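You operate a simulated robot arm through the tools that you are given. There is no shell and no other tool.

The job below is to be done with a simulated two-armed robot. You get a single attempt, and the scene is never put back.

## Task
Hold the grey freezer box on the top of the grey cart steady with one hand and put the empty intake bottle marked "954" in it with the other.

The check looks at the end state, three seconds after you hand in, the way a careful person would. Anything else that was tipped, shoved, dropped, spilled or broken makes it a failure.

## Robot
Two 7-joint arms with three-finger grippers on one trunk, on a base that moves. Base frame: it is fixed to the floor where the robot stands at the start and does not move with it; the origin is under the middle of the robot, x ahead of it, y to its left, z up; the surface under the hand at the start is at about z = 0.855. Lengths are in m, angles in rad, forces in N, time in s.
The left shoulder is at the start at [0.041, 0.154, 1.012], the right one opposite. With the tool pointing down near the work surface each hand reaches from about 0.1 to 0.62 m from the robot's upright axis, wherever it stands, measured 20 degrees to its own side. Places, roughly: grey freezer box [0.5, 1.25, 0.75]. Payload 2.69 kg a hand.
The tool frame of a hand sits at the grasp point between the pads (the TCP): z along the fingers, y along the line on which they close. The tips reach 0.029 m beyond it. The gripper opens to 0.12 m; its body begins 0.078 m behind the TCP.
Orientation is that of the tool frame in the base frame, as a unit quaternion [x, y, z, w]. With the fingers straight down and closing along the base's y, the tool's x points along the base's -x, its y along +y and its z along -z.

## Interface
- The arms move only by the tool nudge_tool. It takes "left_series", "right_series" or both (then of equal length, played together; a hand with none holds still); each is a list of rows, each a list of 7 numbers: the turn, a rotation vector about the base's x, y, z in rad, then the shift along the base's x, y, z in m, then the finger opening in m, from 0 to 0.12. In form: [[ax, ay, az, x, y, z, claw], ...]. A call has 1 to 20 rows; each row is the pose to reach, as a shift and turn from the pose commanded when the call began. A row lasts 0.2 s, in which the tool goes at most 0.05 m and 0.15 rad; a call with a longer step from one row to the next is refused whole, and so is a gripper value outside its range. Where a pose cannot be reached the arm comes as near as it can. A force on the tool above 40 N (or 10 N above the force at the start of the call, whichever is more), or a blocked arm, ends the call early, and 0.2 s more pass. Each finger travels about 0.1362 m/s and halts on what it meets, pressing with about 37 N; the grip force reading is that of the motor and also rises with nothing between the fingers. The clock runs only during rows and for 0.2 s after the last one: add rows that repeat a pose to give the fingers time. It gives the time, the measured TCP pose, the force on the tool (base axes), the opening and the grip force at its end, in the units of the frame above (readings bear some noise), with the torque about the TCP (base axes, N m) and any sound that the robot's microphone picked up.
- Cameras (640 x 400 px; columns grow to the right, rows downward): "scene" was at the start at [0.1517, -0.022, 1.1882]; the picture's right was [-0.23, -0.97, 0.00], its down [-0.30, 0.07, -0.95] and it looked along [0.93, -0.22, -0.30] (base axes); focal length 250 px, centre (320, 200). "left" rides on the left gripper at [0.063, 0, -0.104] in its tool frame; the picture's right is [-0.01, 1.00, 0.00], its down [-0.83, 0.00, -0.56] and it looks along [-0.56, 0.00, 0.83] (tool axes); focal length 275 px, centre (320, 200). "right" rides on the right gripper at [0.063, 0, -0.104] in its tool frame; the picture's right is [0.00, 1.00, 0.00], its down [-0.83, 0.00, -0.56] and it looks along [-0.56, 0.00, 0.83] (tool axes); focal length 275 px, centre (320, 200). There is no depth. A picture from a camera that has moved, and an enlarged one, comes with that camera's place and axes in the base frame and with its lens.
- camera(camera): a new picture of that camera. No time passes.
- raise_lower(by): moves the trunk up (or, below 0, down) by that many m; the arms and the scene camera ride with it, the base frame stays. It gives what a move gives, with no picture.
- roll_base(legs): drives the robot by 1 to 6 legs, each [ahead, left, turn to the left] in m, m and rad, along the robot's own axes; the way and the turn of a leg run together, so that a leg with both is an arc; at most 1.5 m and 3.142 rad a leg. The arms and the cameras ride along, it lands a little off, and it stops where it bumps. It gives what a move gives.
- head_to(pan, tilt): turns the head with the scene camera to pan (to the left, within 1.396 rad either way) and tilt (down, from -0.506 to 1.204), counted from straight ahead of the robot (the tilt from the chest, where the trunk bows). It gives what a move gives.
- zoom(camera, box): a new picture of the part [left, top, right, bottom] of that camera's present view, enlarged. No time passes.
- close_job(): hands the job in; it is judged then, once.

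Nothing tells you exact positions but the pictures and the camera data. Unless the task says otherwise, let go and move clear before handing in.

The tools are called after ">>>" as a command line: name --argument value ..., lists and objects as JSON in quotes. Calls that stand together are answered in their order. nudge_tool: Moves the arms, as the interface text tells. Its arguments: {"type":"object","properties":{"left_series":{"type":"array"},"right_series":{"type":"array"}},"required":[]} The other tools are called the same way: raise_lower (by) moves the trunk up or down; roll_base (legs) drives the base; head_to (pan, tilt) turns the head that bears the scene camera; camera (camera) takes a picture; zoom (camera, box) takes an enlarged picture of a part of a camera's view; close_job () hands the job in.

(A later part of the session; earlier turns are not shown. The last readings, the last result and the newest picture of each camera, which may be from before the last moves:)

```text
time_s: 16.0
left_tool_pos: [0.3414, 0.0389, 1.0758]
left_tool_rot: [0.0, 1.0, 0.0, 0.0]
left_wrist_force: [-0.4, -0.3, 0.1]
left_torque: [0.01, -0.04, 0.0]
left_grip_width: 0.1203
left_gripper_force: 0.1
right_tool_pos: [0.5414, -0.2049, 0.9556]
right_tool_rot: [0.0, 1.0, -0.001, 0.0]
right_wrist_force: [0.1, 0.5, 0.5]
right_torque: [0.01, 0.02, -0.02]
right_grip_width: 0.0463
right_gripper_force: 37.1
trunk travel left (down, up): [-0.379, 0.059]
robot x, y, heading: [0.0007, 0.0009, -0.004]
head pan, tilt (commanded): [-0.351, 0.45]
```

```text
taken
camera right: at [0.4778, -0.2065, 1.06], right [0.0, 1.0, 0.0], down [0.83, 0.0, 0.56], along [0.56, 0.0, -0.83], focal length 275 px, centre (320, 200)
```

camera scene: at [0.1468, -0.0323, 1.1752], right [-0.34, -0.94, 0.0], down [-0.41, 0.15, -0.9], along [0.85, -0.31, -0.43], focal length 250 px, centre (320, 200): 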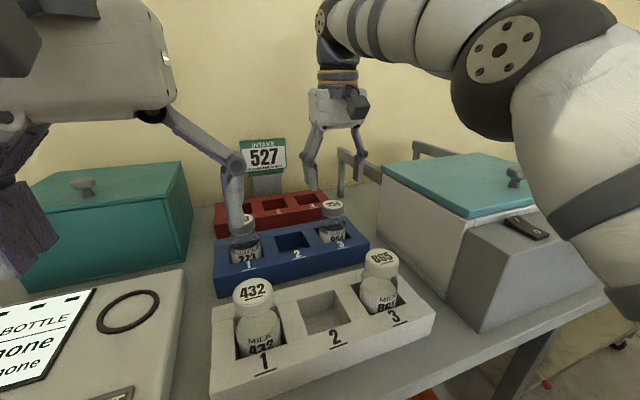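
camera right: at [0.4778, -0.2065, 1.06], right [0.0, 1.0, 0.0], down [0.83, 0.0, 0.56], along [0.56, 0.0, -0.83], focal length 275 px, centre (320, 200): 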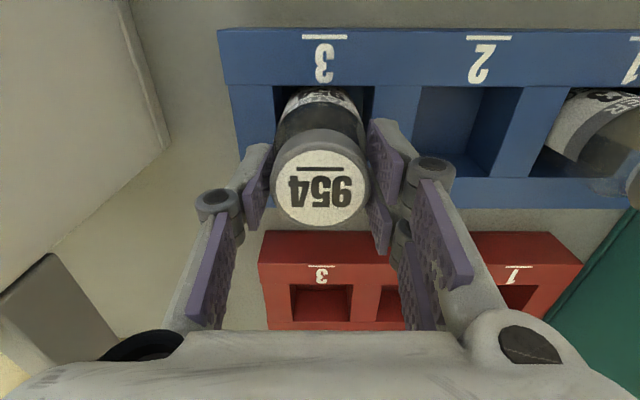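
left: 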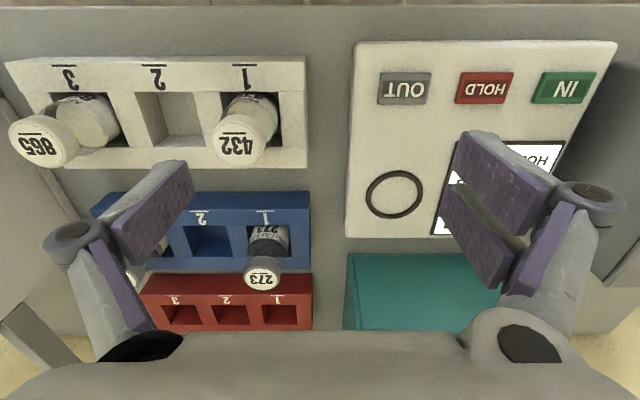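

The grip holds on the cap at 0.046 m with 37 N. I lift straight up in small steps and watch the force for the weight.

>>> nudge_tool --right_series '[[0, 0, 0, 0, 0, 0.01, 0.03], [0, 0, 0, 0, 0, 0.025, 0.03], [0, 0, 0, 0, 0, 0.045, 0.03], [0, 0, 0, 0, 0, 0.065, 0.03], [0, 0, 0, 0, 0, 0.065, 0.03]]'

>>> camera --camera "scene"

>>> zoom --camera "scene" --box '[270, 120, 400, 280]'

```text
time_s: 17.2
left_tool_pos: [0.3417, 0.0396, 1.0762]
left_tool_rot: [-0.001, 1.0, 0.0, 0.0]
left_wrist_force: [0.4, 0.0, 0.2]
left_torque: [0.02, 0.0, -0.01]
left_grip_width: 0.1202
left_gripper_force: 0.0
right_tool_pos: [0.5434, -0.2041, 1.0198]
right_tool_rot: [0.0, 1.0, 0.001, 0.0]
right_wrist_force: [0.6, -0.4, -0.4]
right_torque: [-0.01, -0.06, 0.01]
right_grip_width: 0.0461
right_gripper_force: 36.8
trunk travel left (down, up): [-0.379, 0.059]
robot x, y, heading: [0.0002, -0.0005, 0.002]
head pan, tilt (commanded): [-0.351, 0.45]
```

```text
taken
camera scene: at [0.1472, -0.0322, 1.175], right [-0.34, -0.94, 0.0], down [-0.41, 0.15, -0.9], along [0.85, -0.31, -0.44], focal length 250 px, centre (320, 200)
```

scene: 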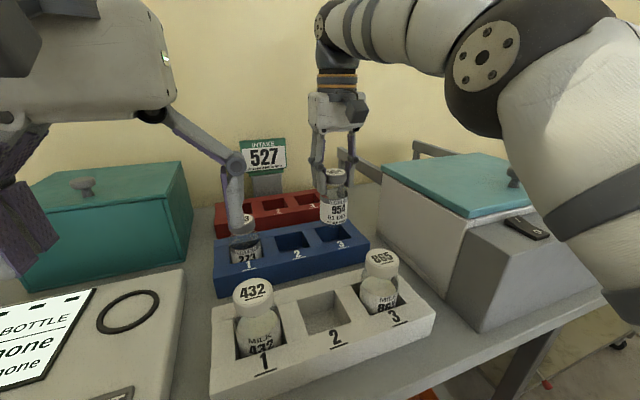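

```text
2.50 times, centred on (335, 200) of scene
camera zoom: at [0.1472, -0.0322, 1.175], right [-0.34, -0.94, 0.0], down [-0.41, 0.15, -0.9], along [0.85, -0.31, -0.44], focal length 625 px, centre (282, 200)
```

zoom: 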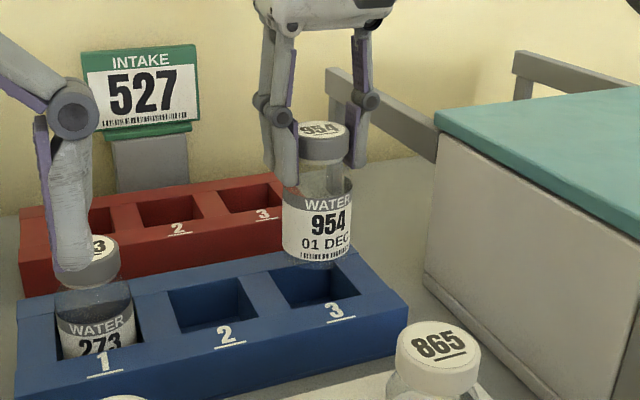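

The bottle is out of its slot: label "WATER 954 01 DEC". I'll zoom in to see whether it is empty and collect another force reading while moving up and back.

>>> zoom --camera "scene" --box '[310, 160, 365, 235]'

>>> nudge_tool --right_series '[[0, 0, 0, -0.02, 0, 0.03, 0.03], [0, 0, 0, -0.05, 0, 0.06, 0.03], [0, 0, 0, -0.08, 0, 0.09, 0.03], [0, 0, 0, -0.12, 0, 0.1, 0.03], [0, 0, 0, -0.16, 0, 0.1, 0.03], [0, 0, 0, -0.16, 0, 0.1, 0.03]]'

>>> camera --camera "scene"

>>> camera --camera "right"

```text
5.33 times, centred on (338, 198) of scene
camera zoom: at [0.1472, -0.0322, 1.175], right [-0.34, -0.94, 0.0], down [-0.41, 0.15, -0.9], along [0.85, -0.31, -0.44], focal length 1333 px, centre (227, 213)
```

zoom: 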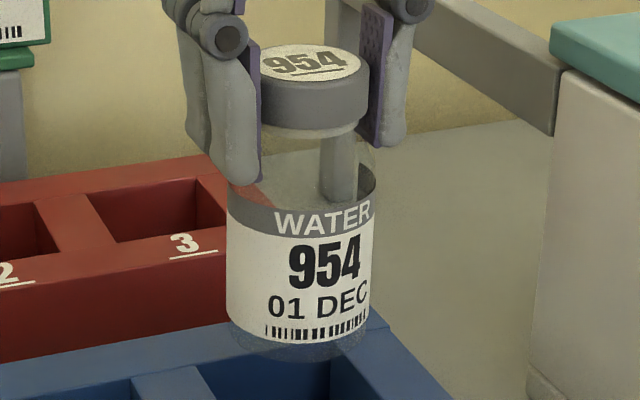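

```text
time_s: 18.6
left_tool_pos: [0.3421, 0.0391, 1.0752]
left_tool_rot: [-0.001, 1.0, 0.0, 0.0]
left_wrist_force: [-0.3, 0.7, 0.2]
left_torque: [0.0, -0.01, -0.06]
left_grip_width: 0.12
left_gripper_force: 0.1
right_tool_pos: [0.3844, -0.2044, 1.12]
right_tool_rot: [0.0, 1.0, 0.001, 0.0]
right_wrist_force: [0.2, -0.1, -0.7]
right_torque: [-0.06, -0.01, 0.02]
right_grip_width: 0.0456
right_gripper_force: 36.8
trunk travel left (down, up): [-0.379, 0.059]
robot x, y, heading: [-0.0014, 0.0035, -0.001]
head pan, tilt (commanded): [-0.351, 0.45]
```

```text
taken
camera scene: at [0.1474, -0.032, 1.175], right [-0.34, -0.94, 0.0], down [-0.41, 0.15, -0.9], along [0.85, -0.31, -0.44], focal length 250 px, centre (320, 200)
```

scene: 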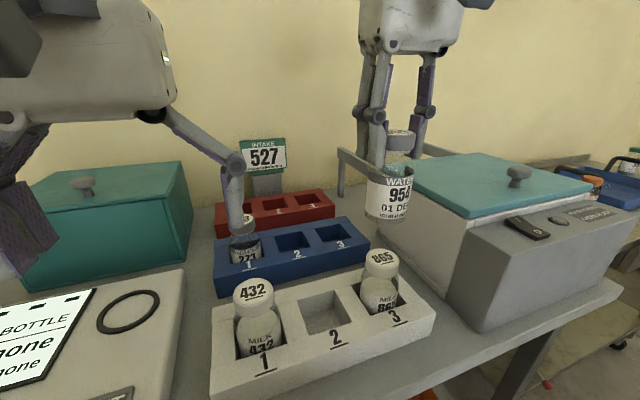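

```text
taken
camera right: at [0.3205, -0.208, 1.2238], right [0.0, 1.0, 0.0], down [0.83, 0.0, 0.56], along [0.56, 0.0, -0.83], focal length 275 px, centre (320, 200)
```

right: 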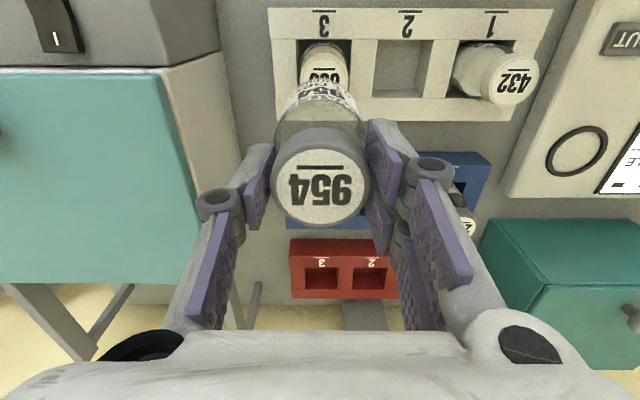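

The bottle hangs level in the right hand. A closer zoom tells whether there is any liquid in it.

>>> zoom --camera "scene" --box '[355, 115, 425, 230]'

>>> zoom --camera "right" --box '[260, 60, 390, 240]'

>>> zoom --camera "scene" --box '[210, 200, 290, 290]'

```text
3.48 times, centred on (390, 172) of scene
camera zoom: at [0.1474, -0.032, 1.175], right [-0.34, -0.94, 0.0], down [-0.41, 0.15, -0.9], along [0.85, -0.31, -0.44], focal length 869 px, centre (76, 296)
```

zoom: 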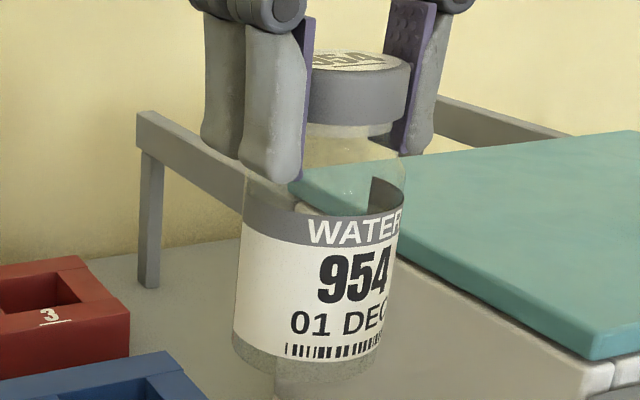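

```text
2.22 times, centred on (325, 150) of right
camera zoom: at [0.3205, -0.208, 1.2238], right [0.0, 1.0, 0.0], down [0.83, 0.0, 0.56], along [0.56, 0.0, -0.83], focal length 612 px, centre (309, 311)
```

zoom: 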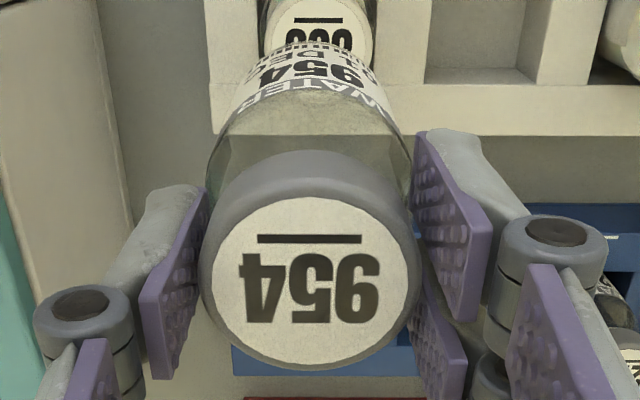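

```text
4.44 times, centred on (250, 245) of scene
camera zoom: at [0.1474, -0.032, 1.175], right [-0.34, -0.94, 0.0], down [-0.41, 0.15, -0.9], along [0.85, -0.31, -0.44], focal length 1110 px, centre (631, 0)
```

zoom: 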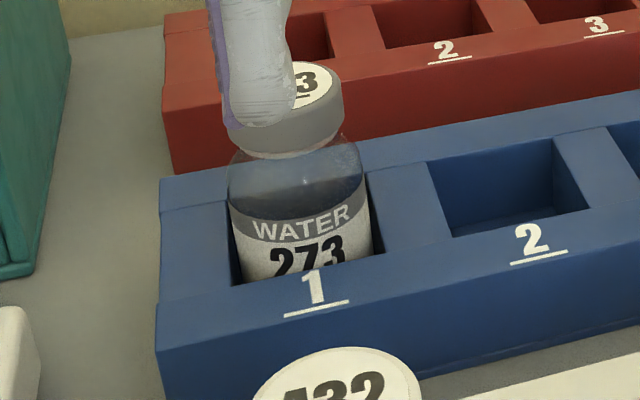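

The 954 bottle is clear and light, with no liquid surface, so it is the empty one. I need its length, so I zoom with the bottom in view, and then look left for the drive.

>>> zoom --camera "scene" --box '[340, 130, 440, 240]'

>>> head_to --pan 1.396 --tilt 0.9

>>> camera --camera "scene"

```text
3.64 times, centred on (390, 185) of scene
camera zoom: at [0.1474, -0.032, 1.175], right [-0.34, -0.94, 0.0], down [-0.41, 0.15, -0.9], along [0.85, -0.31, -0.44], focal length 909 px, centre (66, 254)
```

zoom: 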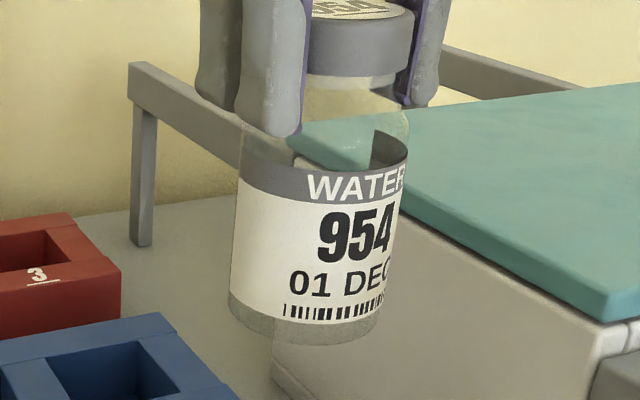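

```text
time_s: 20.3
left_tool_pos: [0.3421, 0.0381, 1.0771]
left_tool_rot: [-0.001, 1.0, 0.0, 0.0]
left_wrist_force: [-0.3, -0.9, 0.3]
left_torque: [-0.01, -0.01, 0.0]
left_grip_width: 0.1197
left_gripper_force: 0.0
right_tool_pos: [0.3838, -0.2055, 1.1199]
right_tool_rot: [0.0, 1.0, 0.0, -0.001]
right_wrist_force: [0.0, -0.6, 0.1]
right_torque: [-0.02, -0.01, 0.0]
right_grip_width: 0.0453
right_gripper_force: 37.4
trunk travel left (down, up): [-0.379, 0.059]
robot x, y, heading: [-0.0001, 0.0018, -0.002]
head pan, tilt (commanded): [1.396, 0.901]
```

```text
taken
camera scene: at [0.074, 0.0737, 1.1367], right [0.98, -0.17, 0.0], down [-0.14, -0.77, -0.62], along [0.11, 0.61, -0.78], focal length 250 px, centre (320, 200)
```

scene: 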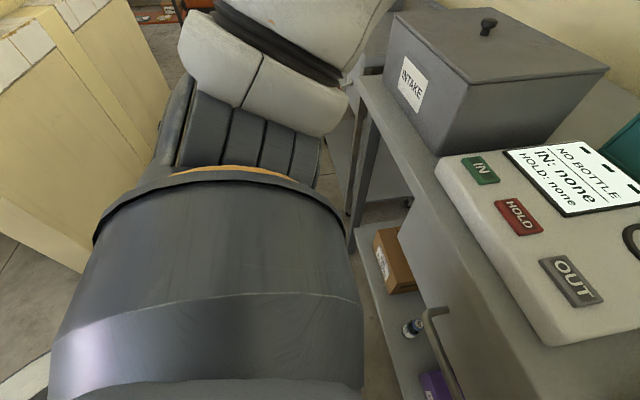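

The bottle is about 0.10 m long and its bottom hangs near z = 1.02. Before driving left along the bench I draw both hands in and up a little so they clear the INTAKE box (knob top about z = 0.99).

>>> nudge_tool --left_series '[[0, 0, 0, -0.03, 0.02, 0.01, 0.12], [0, 0, 0, -0.06, 0.04, 0.02, 0.12], [0, 0, 0, -0.08, 0.06, 0.03, 0.12], [0, 0, 0, -0.08, 0.06, 0.03, 0.12]]' --right_series '[[0, 0, 0, -0.04, 0, 0.01, 0.03], [0, 0, 0, -0.08, 0, 0.02, 0.03], [0, 0, 0, -0.11, 0, 0.02, 0.03], [0, 0, 0, -0.11, 0, 0.02, 0.03]]'

>>> camera --camera "scene"

>>> camera --camera "right"

>>> camera --camera "left"

```text
time_s: 21.3
left_tool_pos: [0.261, 0.0969, 1.1061]
left_tool_rot: [-0.001, 1.0, 0.0, -0.001]
left_wrist_force: [-0.1, -1.3, 0.1]
left_torque: [0.0, 0.02, -0.02]
left_grip_width: 0.1199
left_gripper_force: 0.1
right_tool_pos: [0.2749, -0.1924, 1.12]
right_tool_rot: [0.0, 1.0, 0.0, 0.001]
right_wrist_force: [-0.4, -0.2, 0.2]
right_torque: [-0.01, 0.03, 0.01]
right_grip_width: 0.045
right_gripper_force: 36.8
right hand out of reach, approached as far as the arm can: row 2, 3, 4
trunk travel left (down, up): [-0.379, 0.059]
robot x, y, heading: [-0.0003, 0.003, -0.003]
head pan, tilt (commanded): [1.396, 0.901]
```

```text
taken
camera scene: at [0.0744, 0.0736, 1.1367], right [0.98, -0.17, 0.0], down [-0.14, -0.77, -0.62], along [0.11, 0.61, -0.78], focal length 250 px, centre (320, 200)
```

scene: 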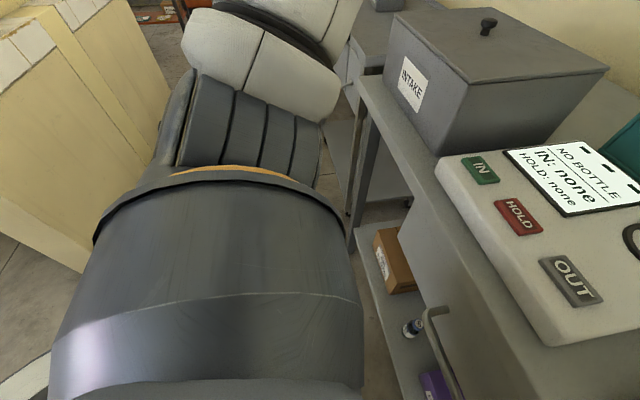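

```text
taken
camera right: at [0.2118, -0.1965, 1.2243], right [0.0, 1.0, 0.0], down [0.83, 0.0, 0.56], along [0.56, 0.0, -0.83], focal length 275 px, centre (320, 200)
```

right: 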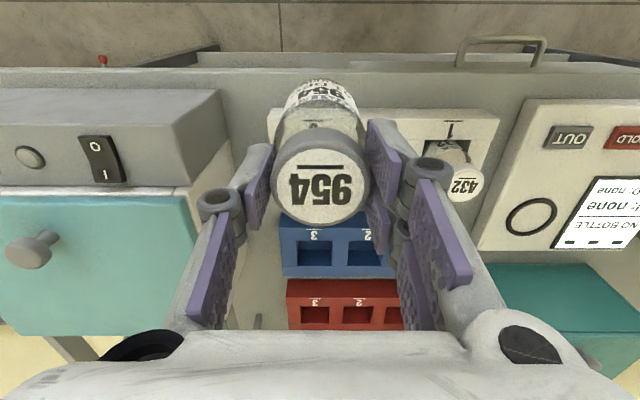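

```text
taken
camera left: at [0.1985, 0.0974, 1.2105], right [0.0, 1.0, 0.0], down [0.83, 0.0, 0.56], along [0.56, 0.0, -0.83], focal length 275 px, centre (320, 200)
```

left: 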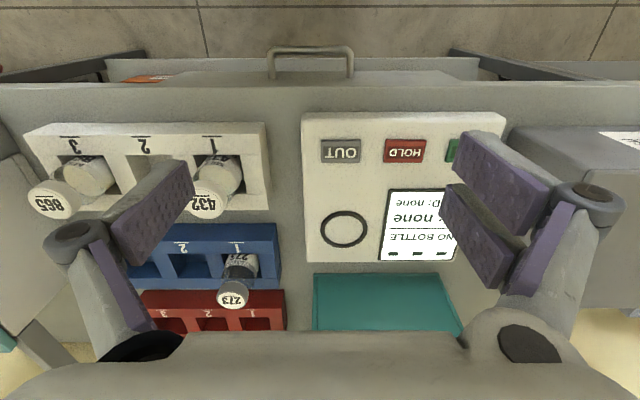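

Both hands are drawn in above the bench edge. I drive 0.5 m to the left and then look at the cart.

>>> roll_base --legs '[[0, 0.5, 0]]'

>>> head_to --pan 0.5 --tilt 0.35

>>> camera --camera "scene"

```text
time_s: 25.7
left_tool_pos: [0.2583, 0.6013, 1.1061]
left_tool_rot: [-0.005, 1.0, 0.0, -0.001]
left_wrist_force: [0.7, -0.8, -0.6]
left_torque: [0.0, -0.01, 0.01]
left_grip_width: 0.1199
left_gripper_force: 0.0
right_tool_pos: [0.2735, 0.3114, 1.1209]
right_tool_rot: [-0.004, 1.0, 0.0, 0.0]
right_wrist_force: [0.1, -0.1, -0.4]
right_torque: [-0.01, -0.01, 0.0]
right_grip_width: 0.0446
right_gripper_force: 36.9
trunk travel left (down, up): [-0.379, 0.059]
robot x, y, heading: [-0.0017, 0.5016, 0.008]
head pan, tilt (commanded): [1.396, 0.901]
```

```text
time_s: 26.9
left_tool_pos: [0.2574, 0.6025, 1.1062]
left_tool_rot: [-0.004, 1.0, -0.001, 0.001]
left_wrist_force: [-0.2, 0.1, -0.1]
left_torque: [-0.01, -0.02, -0.02]
left_grip_width: 0.1198
left_gripper_force: 0.0
right_tool_pos: [0.2736, 0.31, 1.1187]
right_tool_rot: [-0.003, 1.0, 0.001, 0.0]
right_wrist_force: [-0.6, 0.4, 0.5]
right_torque: [-0.01, -0.03, 0.0]
right_grip_width: 0.0443
right_gripper_force: 37.1
trunk travel left (down, up): [-0.379, 0.059]
robot x, y, heading: [0.0003, 0.5056, 0.003]
head pan, tilt (commanded): [0.499, 0.351]
```

```text
taken
camera scene: at [0.1404, 0.5482, 1.1842], right [0.49, -0.87, 0.0], down [-0.3, -0.17, -0.94], along [0.82, 0.46, -0.34], focal length 250 px, centre (320, 200)
```

scene: 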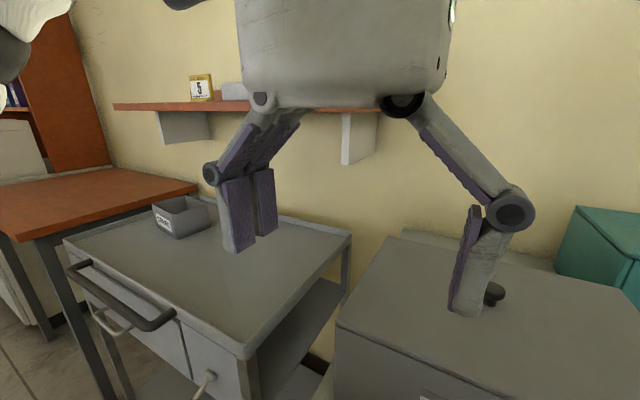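

The cart is now in full view with the small grey box near its far-left corner. The right grip width has crept down slightly, so I check the bottle and zoom on the box.

>>> camera --camera "right"

>>> zoom --camera "scene" --box '[140, 180, 220, 250]'

>>> zoom --camera "scene" --box '[0, 80, 360, 400]'

```text
taken
camera right: at [0.2113, 0.3083, 1.2245], right [-0.01, 1.0, 0.0], down [0.83, 0.01, 0.56], along [0.56, 0.01, -0.83], focal length 275 px, centre (320, 200)
```

right: 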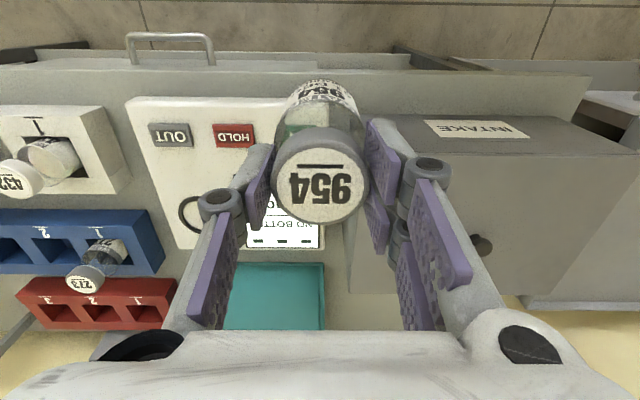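

```text
5.71 times, centred on (180, 215) of scene
camera zoom: at [0.1404, 0.5482, 1.1842], right [0.49, -0.87, 0.0], down [-0.3, -0.17, -0.94], along [0.82, 0.46, -0.34], focal length 1428 px, centre (1120, 114)
```

zoom: 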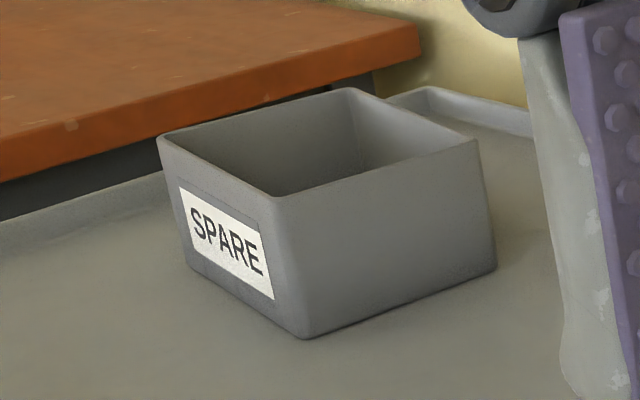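

```text
1.25 times, centred on (180, 240) of scene
camera zoom: at [0.1404, 0.5482, 1.1842], right [0.49, -0.87, 0.0], down [-0.3, -0.17, -0.94], along [0.82, 0.46, -0.34], focal length 312 px, centre (495, 150)
```

zoom: 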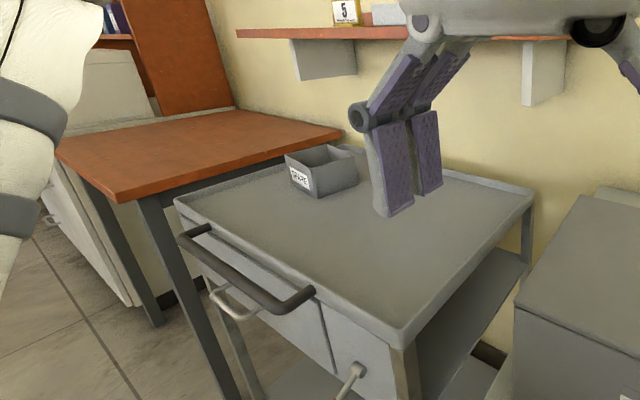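

The freezer box (labelled SPARE) has its near corner at (0.498, 1.211), is about 0.10 x 0.137 m, 0.078 m high and turned about -0.15 rad, on the cart top at z = 0.83. Before going on I check for any slipping of the bottle in the right grip.

>>> zoom --camera "right" --box '[260, 60, 390, 240]'

>>> head_to --pan -0.6 --tilt 0.45

>>> camera --camera "scene"

```text
2.22 times, centred on (325, 150) of right
camera zoom: at [0.2113, 0.3083, 1.2245], right [-0.01, 1.0, 0.0], down [0.83, 0.01, 0.56], along [0.56, 0.01, -0.83], focal length 612 px, centre (309, 311)
```

zoom: 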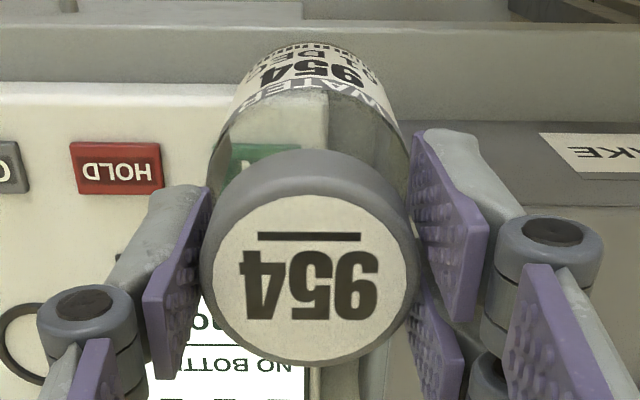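

```text
time_s: 28.2
left_tool_pos: [0.2586, 0.6025, 1.1049]
left_tool_rot: [-0.004, 1.0, 0.0, 0.001]
left_wrist_force: [-0.4, -1.0, -0.7]
left_torque: [0.01, -0.01, 0.04]
left_grip_width: 0.1201
left_gripper_force: 0.0
right_tool_pos: [0.2742, 0.3105, 1.1201]
right_tool_rot: [-0.003, 1.0, 0.001, 0.0]
right_wrist_force: [0.9, 0.9, 0.1]
right_torque: [-0.02, 0.03, -0.02]
right_grip_width: 0.0441
right_gripper_force: 36.9
trunk travel left (down, up): [-0.379, 0.059]
robot x, y, heading: [-0.0029, 0.5011, -0.001]
head pan, tilt (commanded): [-0.6, 0.45]
```

```text
taken
camera scene: at [0.1353, 0.4516, 1.1751], right [-0.56, -0.83, 0.0], down [-0.36, 0.24, -0.9], along [0.75, -0.5, -0.44], focal length 250 px, centre (320, 200)
```

scene: 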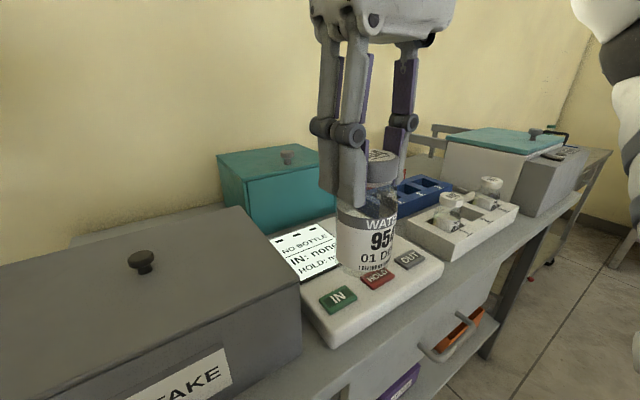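

The bottle has not slipped (the cap sits exactly as before). Before the longer drive I look straight down to see how far my base sticks out compared with the bench and cart edges.

>>> head_to --pan 0.35 --tilt 1.2

>>> camera --camera "scene"

>>> head_to --pan 0.9 --tilt 0.75

>>> camera --camera "scene"

```text
time_s: 29.5
left_tool_pos: [0.2588, 0.6037, 1.1049]
left_tool_rot: [-0.005, 1.0, 0.002, -0.001]
left_wrist_force: [18.0, 52.5, -29.5]
left_torque: [-4.94, 1.45, -0.56]
left_grip_width: 0.12
left_gripper_force: 0.2
right_tool_pos: [0.274, 0.3108, 1.1198]
right_tool_rot: [-0.003, 1.0, 0.001, 0.0]
right_wrist_force: [0.6, 0.3, -1.1]
right_torque: [0.02, 0.0, 0.0]
right_grip_width: 0.0441
right_gripper_force: 36.9
trunk travel left (down, up): [-0.379, 0.059]
robot x, y, heading: [-0.0019, 0.5026, 0.004]
head pan, tilt (commanded): [0.351, 1.201]
```

```text
taken
camera scene: at [0.1212, 0.4968, 1.1222], right [-0.1, -1.0, 0.0], down [-0.89, 0.09, -0.45], along [0.44, -0.04, -0.9], focal length 250 px, centre (320, 200)
```

scene: 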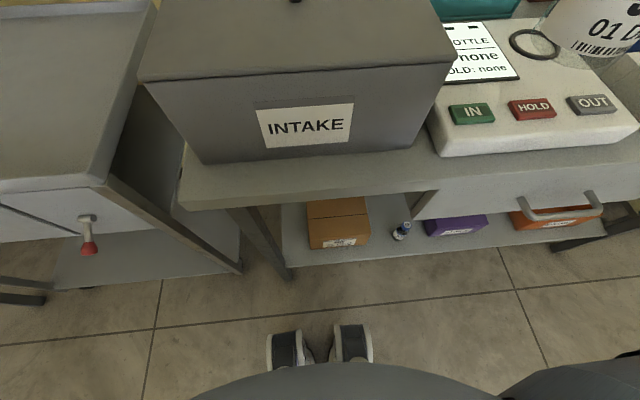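

```text
time_s: 30.4
left_tool_pos: [0.2576, 0.6013, 1.1071]
left_tool_rot: [-0.003, 1.0, -0.001, 0.001]
left_wrist_force: [-5.9, 45.8, 23.7]
left_torque: [-6.48, -0.03, -1.38]
left_grip_width: 0.1199
left_gripper_force: 0.0
right_tool_pos: [0.2736, 0.3113, 1.121]
right_tool_rot: [-0.003, 1.0, 0.0, 0.0]
right_wrist_force: [-0.8, -0.2, 0.4]
right_torque: [-0.01, 0.01, 0.0]
right_grip_width: 0.044
right_gripper_force: 37.3
trunk travel left (down, up): [-0.379, 0.059]
robot x, y, heading: [-0.0028, 0.5036, 0.004]
head pan, tilt (commanded): [0.901, 0.75]
```

```text
taken
camera scene: at [0.138, 0.4948, 1.1426], right [-0.1, -0.99, 0.0], down [-0.73, 0.08, -0.68], along [0.67, -0.07, -0.73], focal length 250 px, centre (320, 200)
```

scene: 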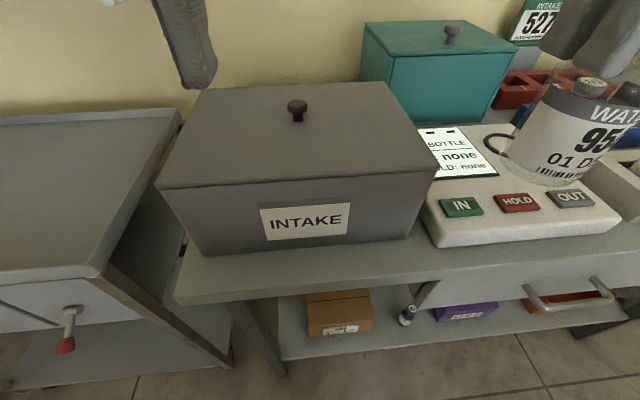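

My head ran into the left gripper when panning left (the left wrist shows about 50 N); nothing else is touched. I turn the head back to free it, then move the left hand away. My base front is only near x = 0.07, so there is room to drive forward.

>>> head_to --pan -0.4 --tilt 0.45

>>> camera --camera "left"

```text
time_s: 31.9
left_tool_pos: [0.2577, 0.6019, 1.1052]
left_tool_rot: [-0.004, 1.0, 0.0, 0.001]
left_wrist_force: [0.7, -0.4, 0.7]
left_torque: [0.0, -0.03, 0.02]
left_grip_width: 0.12
left_gripper_force: 0.0
right_tool_pos: [0.2741, 0.3116, 1.1205]
right_tool_rot: [-0.004, 1.0, 0.0, 0.0]
right_wrist_force: [0.1, -0.5, -0.4]
right_torque: [-0.02, 0.04, 0.0]
right_grip_width: 0.0436
right_gripper_force: 36.8
trunk travel left (down, up): [-0.379, 0.059]
robot x, y, heading: [-0.0039, 0.506, 0.006]
head pan, tilt (commanded): [-0.4, 0.45]
```

```text
taken
camera left: at [0.1958, 0.6017, 1.2103], right [0.0, 1.0, 0.0], down [0.83, 0.0, 0.56], along [0.56, 0.0, -0.83], focal length 275 px, centre (320, 200)
```

left: 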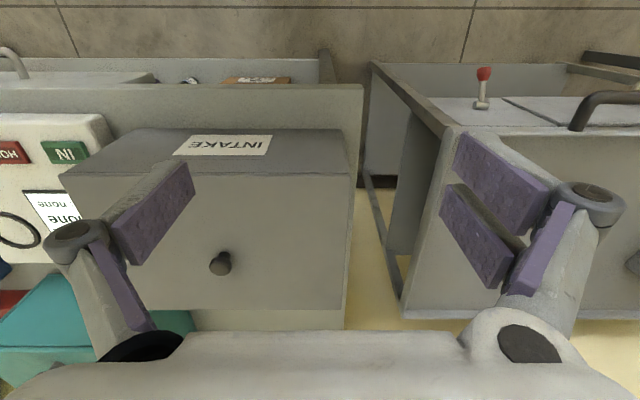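

The head is free again. I move the left hand further left and forward, away from the head, then drive on.

>>> nudge_tool --left_series '[[0, 0, 0, 0.02, 0.03, 0, 0.12], [0, 0, 0, 0.04, 0.06, 0, 0.12], [0, 0, 0, 0.06, 0.1, 0, 0.12], [0, 0, 0, 0.07, 0.13, 0, 0.12], [0, 0, 0, 0.07, 0.13, 0, 0.12]]'

>>> roll_base --legs '[[0, 0.45, 0]]'

>>> head_to --pan 0.15 --tilt 0.6

>>> camera --camera "scene"

>>> camera --camera "left"

```text
time_s: 33.1
left_tool_pos: [0.3289, 0.7326, 1.1074]
left_tool_rot: [-0.004, 1.0, -0.001, 0.0]
left_wrist_force: [0.2, 0.6, 1.2]
left_torque: [0.0, 0.0, 0.0]
left_grip_width: 0.1198
left_gripper_force: 0.1
right_tool_pos: [0.2739, 0.3107, 1.1207]
right_tool_rot: [-0.004, 1.0, 0.001, 0.001]
right_wrist_force: [0.1, -0.2, 0.6]
right_torque: [0.01, -0.01, -0.02]
right_grip_width: 0.0438
right_gripper_force: 37.5
trunk travel left (down, up): [-0.379, 0.059]
robot x, y, heading: [-0.003, 0.5016, 0.01]
head pan, tilt (commanded): [-0.4, 0.45]
```

```text
time_s: 37.1
left_tool_pos: [0.3249, 1.1797, 1.108]
left_tool_rot: [-0.003, 1.0, -0.001, 0.0]
left_wrist_force: [1.0, 0.5, 1.0]
left_torque: [0.0, 0.0, 0.01]
left_grip_width: 0.12
left_gripper_force: 0.0
right_tool_pos: [0.2715, 0.7578, 1.1203]
right_tool_rot: [-0.003, 1.0, -0.001, 0.0]
right_wrist_force: [0.5, 0.7, -0.7]
right_torque: [-0.02, -0.01, 0.01]
right_grip_width: 0.0429
right_gripper_force: 37.2
trunk travel left (down, up): [-0.379, 0.059]
robot x, y, heading: [-0.0056, 0.9532, 0.009]
head pan, tilt (commanded): [-0.4, 0.45]
```

```text
time_s: 38.0
left_tool_pos: [0.3254, 1.1795, 1.1085]
left_tool_rot: [-0.003, 1.0, 0.0, 0.0]
left_wrist_force: [-0.3, -0.3, -0.3]
left_torque: [0.0, 0.03, 0.01]
left_grip_width: 0.1202
left_gripper_force: 0.0
right_tool_pos: [0.2713, 0.7575, 1.1205]
right_tool_rot: [-0.003, 1.0, 0.001, 0.0]
right_wrist_force: [0.3, -0.9, 0.6]
right_torque: [0.0, 0.05, -0.01]
right_grip_width: 0.043
right_gripper_force: 37.1
trunk travel left (down, up): [-0.379, 0.059]
robot x, y, heading: [-0.0059, 0.9508, 0.011]
head pan, tilt (commanded): [0.15, 0.6]
```

```text
taken
camera scene: at [0.1433, 0.9631, 1.1615], right [0.15, -0.99, 0.0], down [-0.56, -0.09, -0.83], along [0.82, 0.13, -0.56], focal length 250 px, centre (320, 200)
```

scene: 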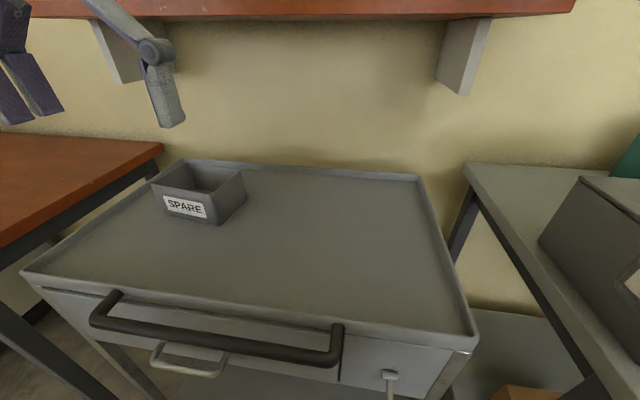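

```text
taken
camera left: at [0.263, 1.1794, 1.2116], right [0.0, 1.0, 0.0], down [0.83, 0.0, 0.56], along [0.56, 0.0, -0.83], focal length 275 px, centre (320, 200)
```

left: 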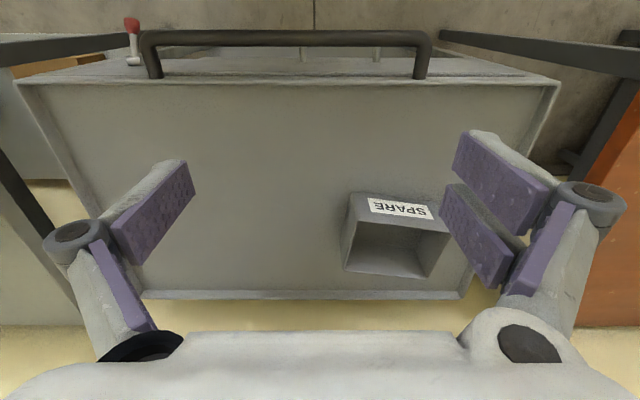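

I see the whole cart top now, and the wall shelf overhangs it: its front edge is near x = 0.55, z = 1.18, almost above the box. So the right hand must lean back when inserting. I'll measure the box and shelf more precisely with zooms.

>>> zoom --camera "scene" --box '[130, 140, 270, 240]'

>>> zoom --camera "left" --box '[320, 170, 480, 300]'

>>> camera --camera "right"

```text
4.00 times, centred on (200, 190) of scene
camera zoom: at [0.1433, 0.9631, 1.1615], right [0.15, -0.99, 0.0], down [-0.56, -0.09, -0.83], along [0.82, 0.13, -0.56], focal length 999 px, centre (800, 240)
```

zoom: 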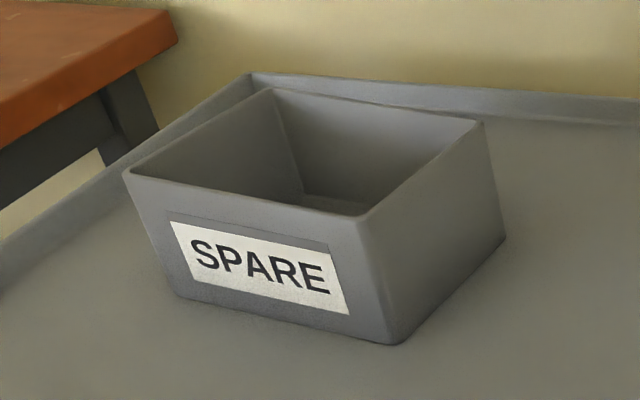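

```text
3.08 times, centred on (400, 235) of left
camera zoom: at [0.263, 1.1794, 1.2116], right [0.0, 1.0, 0.0], down [0.83, 0.0, 0.56], along [0.56, 0.0, -0.83], focal length 847 px, centre (74, 92)
```

zoom: 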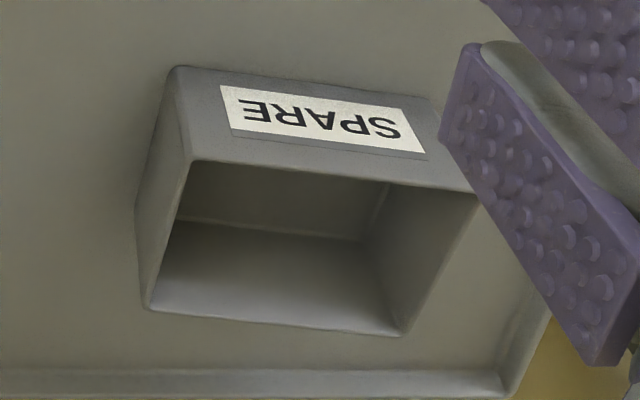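

```text
taken
camera right: at [0.208, 0.7546, 1.2245], right [-0.01, 1.0, 0.0], down [0.83, 0.01, 0.56], along [0.56, 0.01, -0.83], focal length 275 px, centre (320, 200)
```

right: 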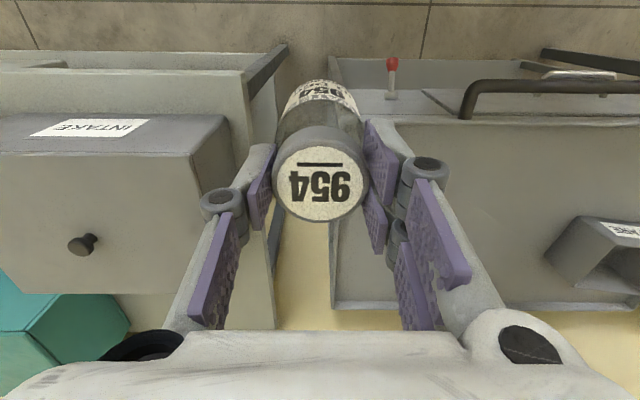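

The box rim corners are about (0.505, 1.233), (0.527, 1.372), (0.607, 1.218) and (0.628, 1.358) at z = 0.905, turned about -0.157 rad. I drive 0.36 m further left so the box lies in front of me, then look again.

>>> roll_base --legs '[[0, 0.36, -0.01]]'

>>> head_to --pan 0.0 --tilt 0.5

>>> camera --camera "scene"

>>> camera --camera "right"

>>> camera --camera "left"

```text
time_s: 41.3
left_tool_pos: [0.3269, 1.5345, 1.1074]
left_tool_rot: [0.0, 1.0, 0.001, 0.0]
left_wrist_force: [0.9, 1.3, -0.6]
left_torque: [-0.03, 0.02, -0.02]
left_grip_width: 0.1202
left_gripper_force: 0.2
right_tool_pos: [0.269, 1.1122, 1.121]
right_tool_rot: [0.0, 1.0, 0.001, 0.0]
right_wrist_force: [-1.0, 0.1, 0.1]
right_torque: [-0.01, 0.0, 0.01]
right_grip_width: 0.0426
right_gripper_force: 37.0
trunk travel left (down, up): [-0.379, 0.059]
robot x, y, heading: [-0.0065, 1.3013, -0.001]
head pan, tilt (commanded): [0.15, 0.6]
```

```text
time_s: 42.0
left_tool_pos: [0.3253, 1.5335, 1.1064]
left_tool_rot: [0.001, 1.0, 0.0, 0.001]
left_wrist_force: [-0.3, -0.2, 0.3]
left_torque: [0.01, -0.01, 0.02]
left_grip_width: 0.1199
left_gripper_force: 0.0
right_tool_pos: [0.2688, 1.1125, 1.1209]
right_tool_rot: [0.001, 1.0, 0.001, 0.0]
right_wrist_force: [0.5, 0.3, 0.4]
right_torque: [-0.02, -0.01, -0.03]
right_grip_width: 0.0426
right_gripper_force: 37.0
trunk travel left (down, up): [-0.379, 0.059]
robot x, y, heading: [-0.005, 1.3093, -0.0]
head pan, tilt (commanded): [0.0, 0.499]
```

```text
taken
camera scene: at [0.1461, 1.3057, 1.1706], right [0.0, -1.0, 0.0], down [-0.48, 0.0, -0.88], along [0.88, 0.0, -0.48], focal length 250 px, centre (320, 200)
```

scene: 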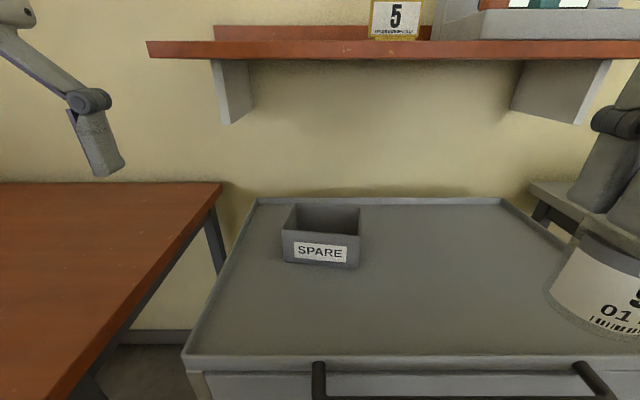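

```text
taken
camera right: at [0.2057, 1.1098, 1.2245], right [0.0, 1.0, 0.0], down [0.83, 0.0, 0.56], along [0.56, 0.0, -0.83], focal length 275 px, centre (320, 200)
```

right: 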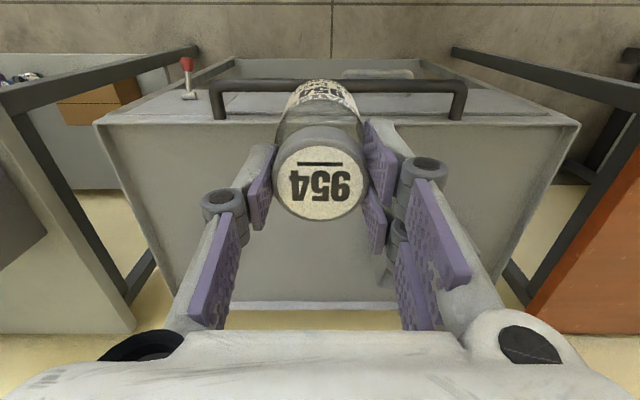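

```text
taken
camera left: at [0.2638, 1.5341, 1.2116], right [0.01, 1.0, 0.0], down [0.83, 0.0, 0.56], along [0.56, 0.0, -0.83], focal length 275 px, centre (320, 200)
```

left: 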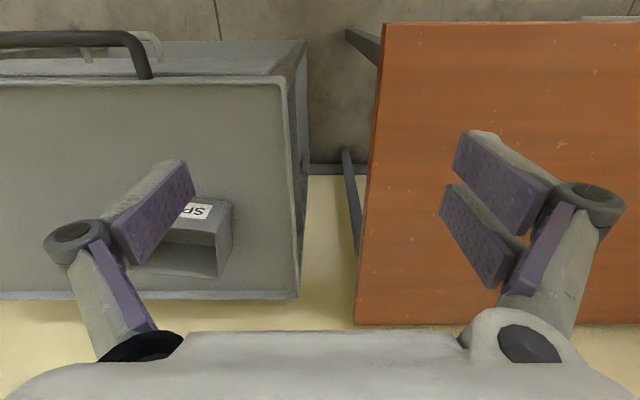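

I now face the cart squarely with the box ahead of me. To fix how far the shelf edge reaches over the box, I zoom here, raise the trunk a little and zoom again for parallax.

>>> zoom --camera "scene" --box '[140, 20, 380, 170]'

>>> zoom --camera "scene" --box '[260, 180, 400, 280]'

>>> raise_lower --by 0.055

>>> camera --camera "scene"

>>> zoom --camera "scene" --box '[140, 20, 380, 170]'

>>> zoom --camera "scene" --box '[260, 200, 400, 300]'

```text
2.67 times, centred on (260, 95) of scene
camera zoom: at [0.1461, 1.3057, 1.1706], right [0.0, -1.0, 0.0], down [-0.48, 0.0, -0.88], along [0.88, 0.0, -0.48], focal length 666 px, centre (480, 480)
```

zoom: 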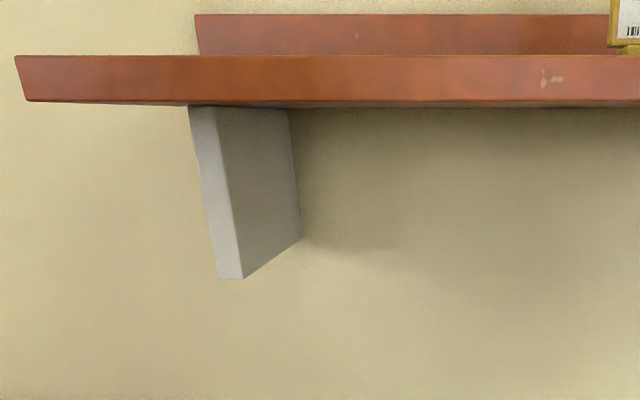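

```text
4.00 times, centred on (330, 230) of scene
camera zoom: at [0.1461, 1.3057, 1.1706], right [0.0, -1.0, 0.0], down [-0.48, 0.0, -0.88], along [0.88, 0.0, -0.48], focal length 999 px, centre (280, 80)
```

zoom: 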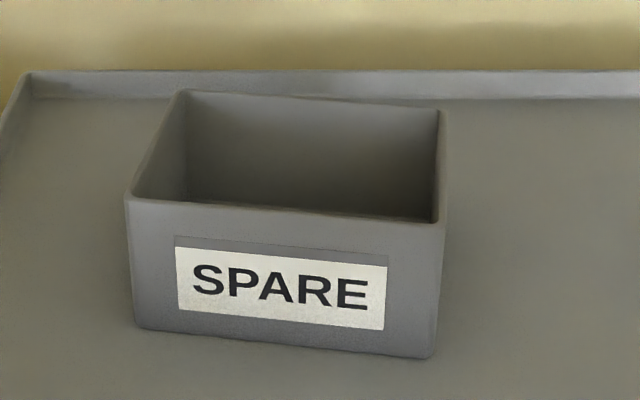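

```text
time_s: 43.0
left_tool_pos: [0.3278, 1.5342, 1.1621]
left_tool_rot: [0.0, 1.0, 0.001, -0.001]
left_wrist_force: [0.9, 0.0, -0.5]
left_torque: [0.01, 0.04, 0.02]
left_grip_width: 0.1201
left_gripper_force: 0.0
right_tool_pos: [0.2692, 1.1127, 1.1739]
right_tool_rot: [0.001, 1.0, 0.001, -0.002]
right_wrist_force: [0.2, -0.6, -1.0]
right_torque: [0.0, 0.02, 0.04]
right_grip_width: 0.0423
right_gripper_force: 37.0
trunk travel left (down, up): [-0.434, 0.004]
robot x, y, heading: [-0.0051, 1.3053, -0.002]
head pan, tilt (commanded): [0.0, 0.499]
```

```text
taken
camera scene: at [0.0925, 1.3058, 1.2331], right [0.0, -1.0, 0.0], down [-0.48, 0.0, -0.88], along [0.88, 0.0, -0.48], focal length 250 px, centre (320, 200)
```

scene: 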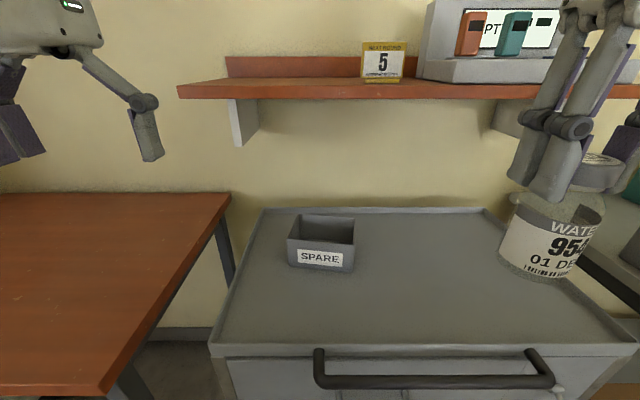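

```text
2.67 times, centred on (260, 95) of scene
camera zoom: at [0.0925, 1.3058, 1.2331], right [0.0, -1.0, 0.0], down [-0.48, 0.0, -0.88], along [0.88, 0.0, -0.48], focal length 666 px, centre (480, 480)
```

zoom: 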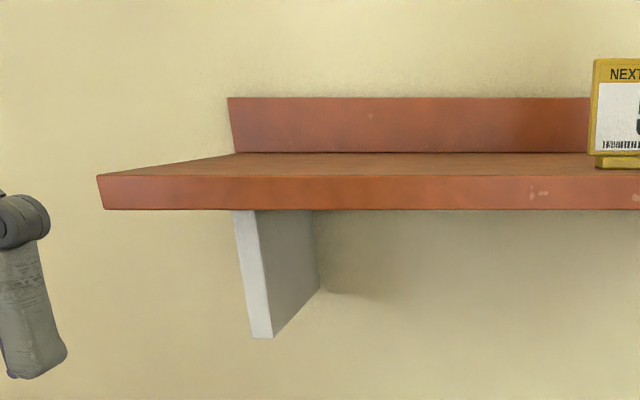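

```text
4.00 times, centred on (330, 250) of scene
camera zoom: at [0.0925, 1.3058, 1.2331], right [0.0, -1.0, 0.0], down [-0.48, 0.0, -0.88], along [0.88, 0.0, -0.48], focal length 999 px, centre (280, 0)
```

zoom: 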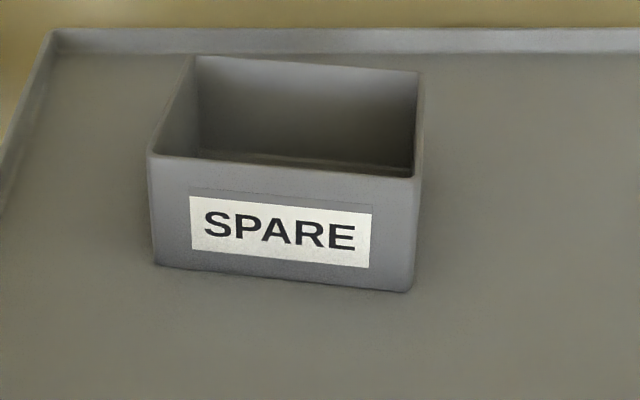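

From these views the shelf edge is at x ≈ 0.56, z ≈ 1.18, the cart top at z ≈ 0.825 and the box rim at z ≈ 0.904, turned -0.13 rad. I plan to stand the bottle on the free cart top, regrasp its cap with the hand leaned back about 0.45 rad, then insert it upright under the shelf edge; first the right hand goes to (0.43, 1.14) above the cart.

>>> nudge_tool --right_series '[[0, 0, 0, 0.045, 0.01, -0.01, 0.03], [0, 0, 0, 0.09, 0.02, -0.02, 0.03], [0, 0, 0, 0.13, 0.027, -0.04, 0.03], [0, 0, 0, 0.161, 0.027, -0.075, 0.03], [0, 0, 0, 0.161, 0.027, -0.12, 0.03], [0, 0, 0, 0.161, 0.027, -0.165, 0.03], [0, 0, 0, 0.161, 0.027, -0.205, 0.03], [0, 0, 0, 0.161, 0.027, -0.205, 0.03]]'

>>> camera --camera "scene"

>>> camera --camera "right"

```text
time_s: 44.8
left_tool_pos: [0.3256, 1.5343, 1.1621]
left_tool_rot: [0.0, 1.0, 0.0, 0.001]
left_wrist_force: [-0.2, 0.5, -0.2]
left_torque: [0.01, -0.01, 0.02]
left_grip_width: 0.1199
left_gripper_force: 0.0
right_tool_pos: [0.4275, 1.1401, 0.973]
right_tool_rot: [0.001, 1.0, 0.0, 0.001]
right_wrist_force: [0.5, -0.2, 0.0]
right_torque: [0.02, 0.01, 0.0]
right_grip_width: 0.042
right_gripper_force: 36.7
trunk travel left (down, up): [-0.434, 0.004]
robot x, y, heading: [-0.0055, 1.3065, 0.004]
head pan, tilt (commanded): [0.0, 0.499]
```

```text
taken
camera scene: at [0.0913, 1.3057, 1.2333], right [0.0, -1.0, 0.0], down [-0.48, 0.0, -0.88], along [0.88, 0.0, -0.48], focal length 250 px, centre (320, 200)
```

scene: 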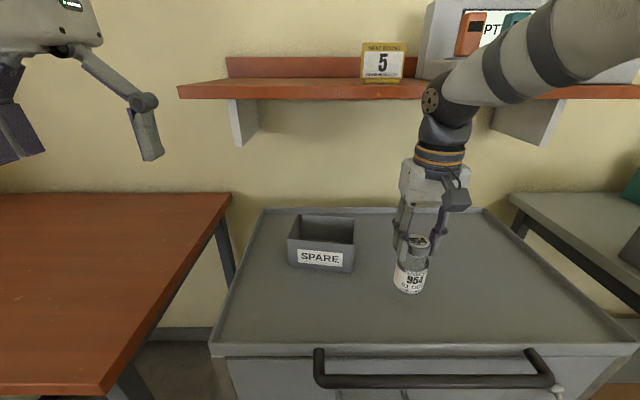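

```text
taken
camera right: at [0.3648, 1.1392, 1.0778], right [0.0, 1.0, 0.0], down [0.83, 0.0, 0.56], along [0.56, 0.0, -0.83], focal length 275 px, centre (320, 200)
```

right: 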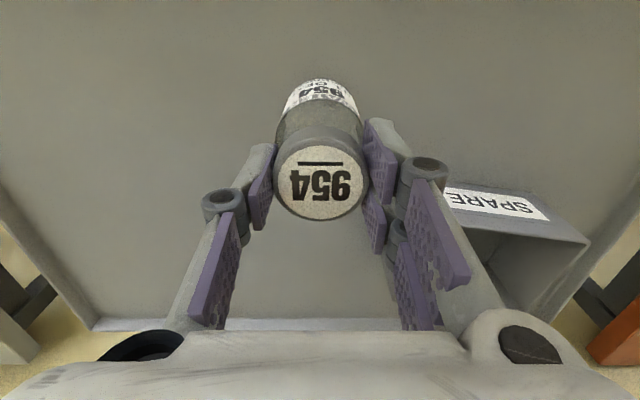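

The bottle hangs about 0.045 m above the cart top, clear of the box. I lower it in steps, watching the force for contact.

>>> nudge_tool --right_series '[[0, 0, 0, 0, 0, -0.02, 0.03], [0, 0, 0, 0, 0, -0.035, 0.03], [0, 0, 0, 0, 0, -0.04, 0.03], [0, 0, 0, 0, 0, -0.04, 0.03]]'

>>> zoom --camera "scene" --box '[360, 200, 480, 320]'

```text
time_s: 45.8
left_tool_pos: [0.3257, 1.5331, 1.1625]
left_tool_rot: [0.0, 1.0, 0.0, 0.001]
left_wrist_force: [-0.9, -0.3, -0.4]
left_torque: [0.01, 0.02, 0.0]
left_grip_width: 0.1201
left_gripper_force: 0.1
right_tool_pos: [0.4292, 1.1389, 0.9314]
right_tool_rot: [0.0, 1.0, 0.001, 0.001]
right_wrist_force: [-0.3, 0.1, -0.1]
right_torque: [0.02, 0.0, -0.01]
right_grip_width: 0.0421
right_gripper_force: 37.1
trunk travel left (down, up): [-0.434, 0.004]
robot x, y, heading: [-0.0045, 1.3021, 0.001]
head pan, tilt (commanded): [0.0, 0.499]
```

```text
3.33 times, centred on (420, 260) of scene
camera zoom: at [0.0916, 1.3058, 1.2333], right [0.0, -1.0, 0.0], down [-0.48, 0.0, -0.88], along [0.88, 0.0, -0.48], focal length 833 px, centre (-13, 0)
```

zoom: 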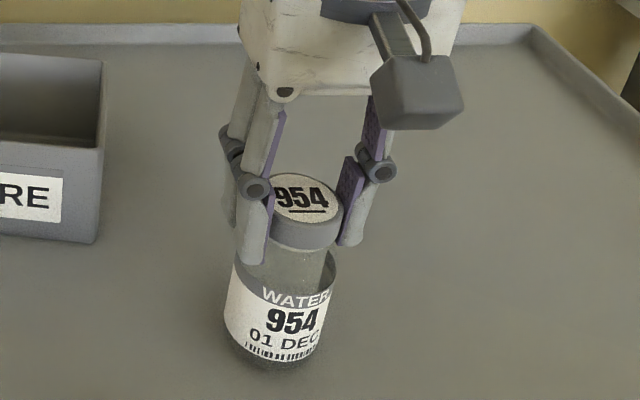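

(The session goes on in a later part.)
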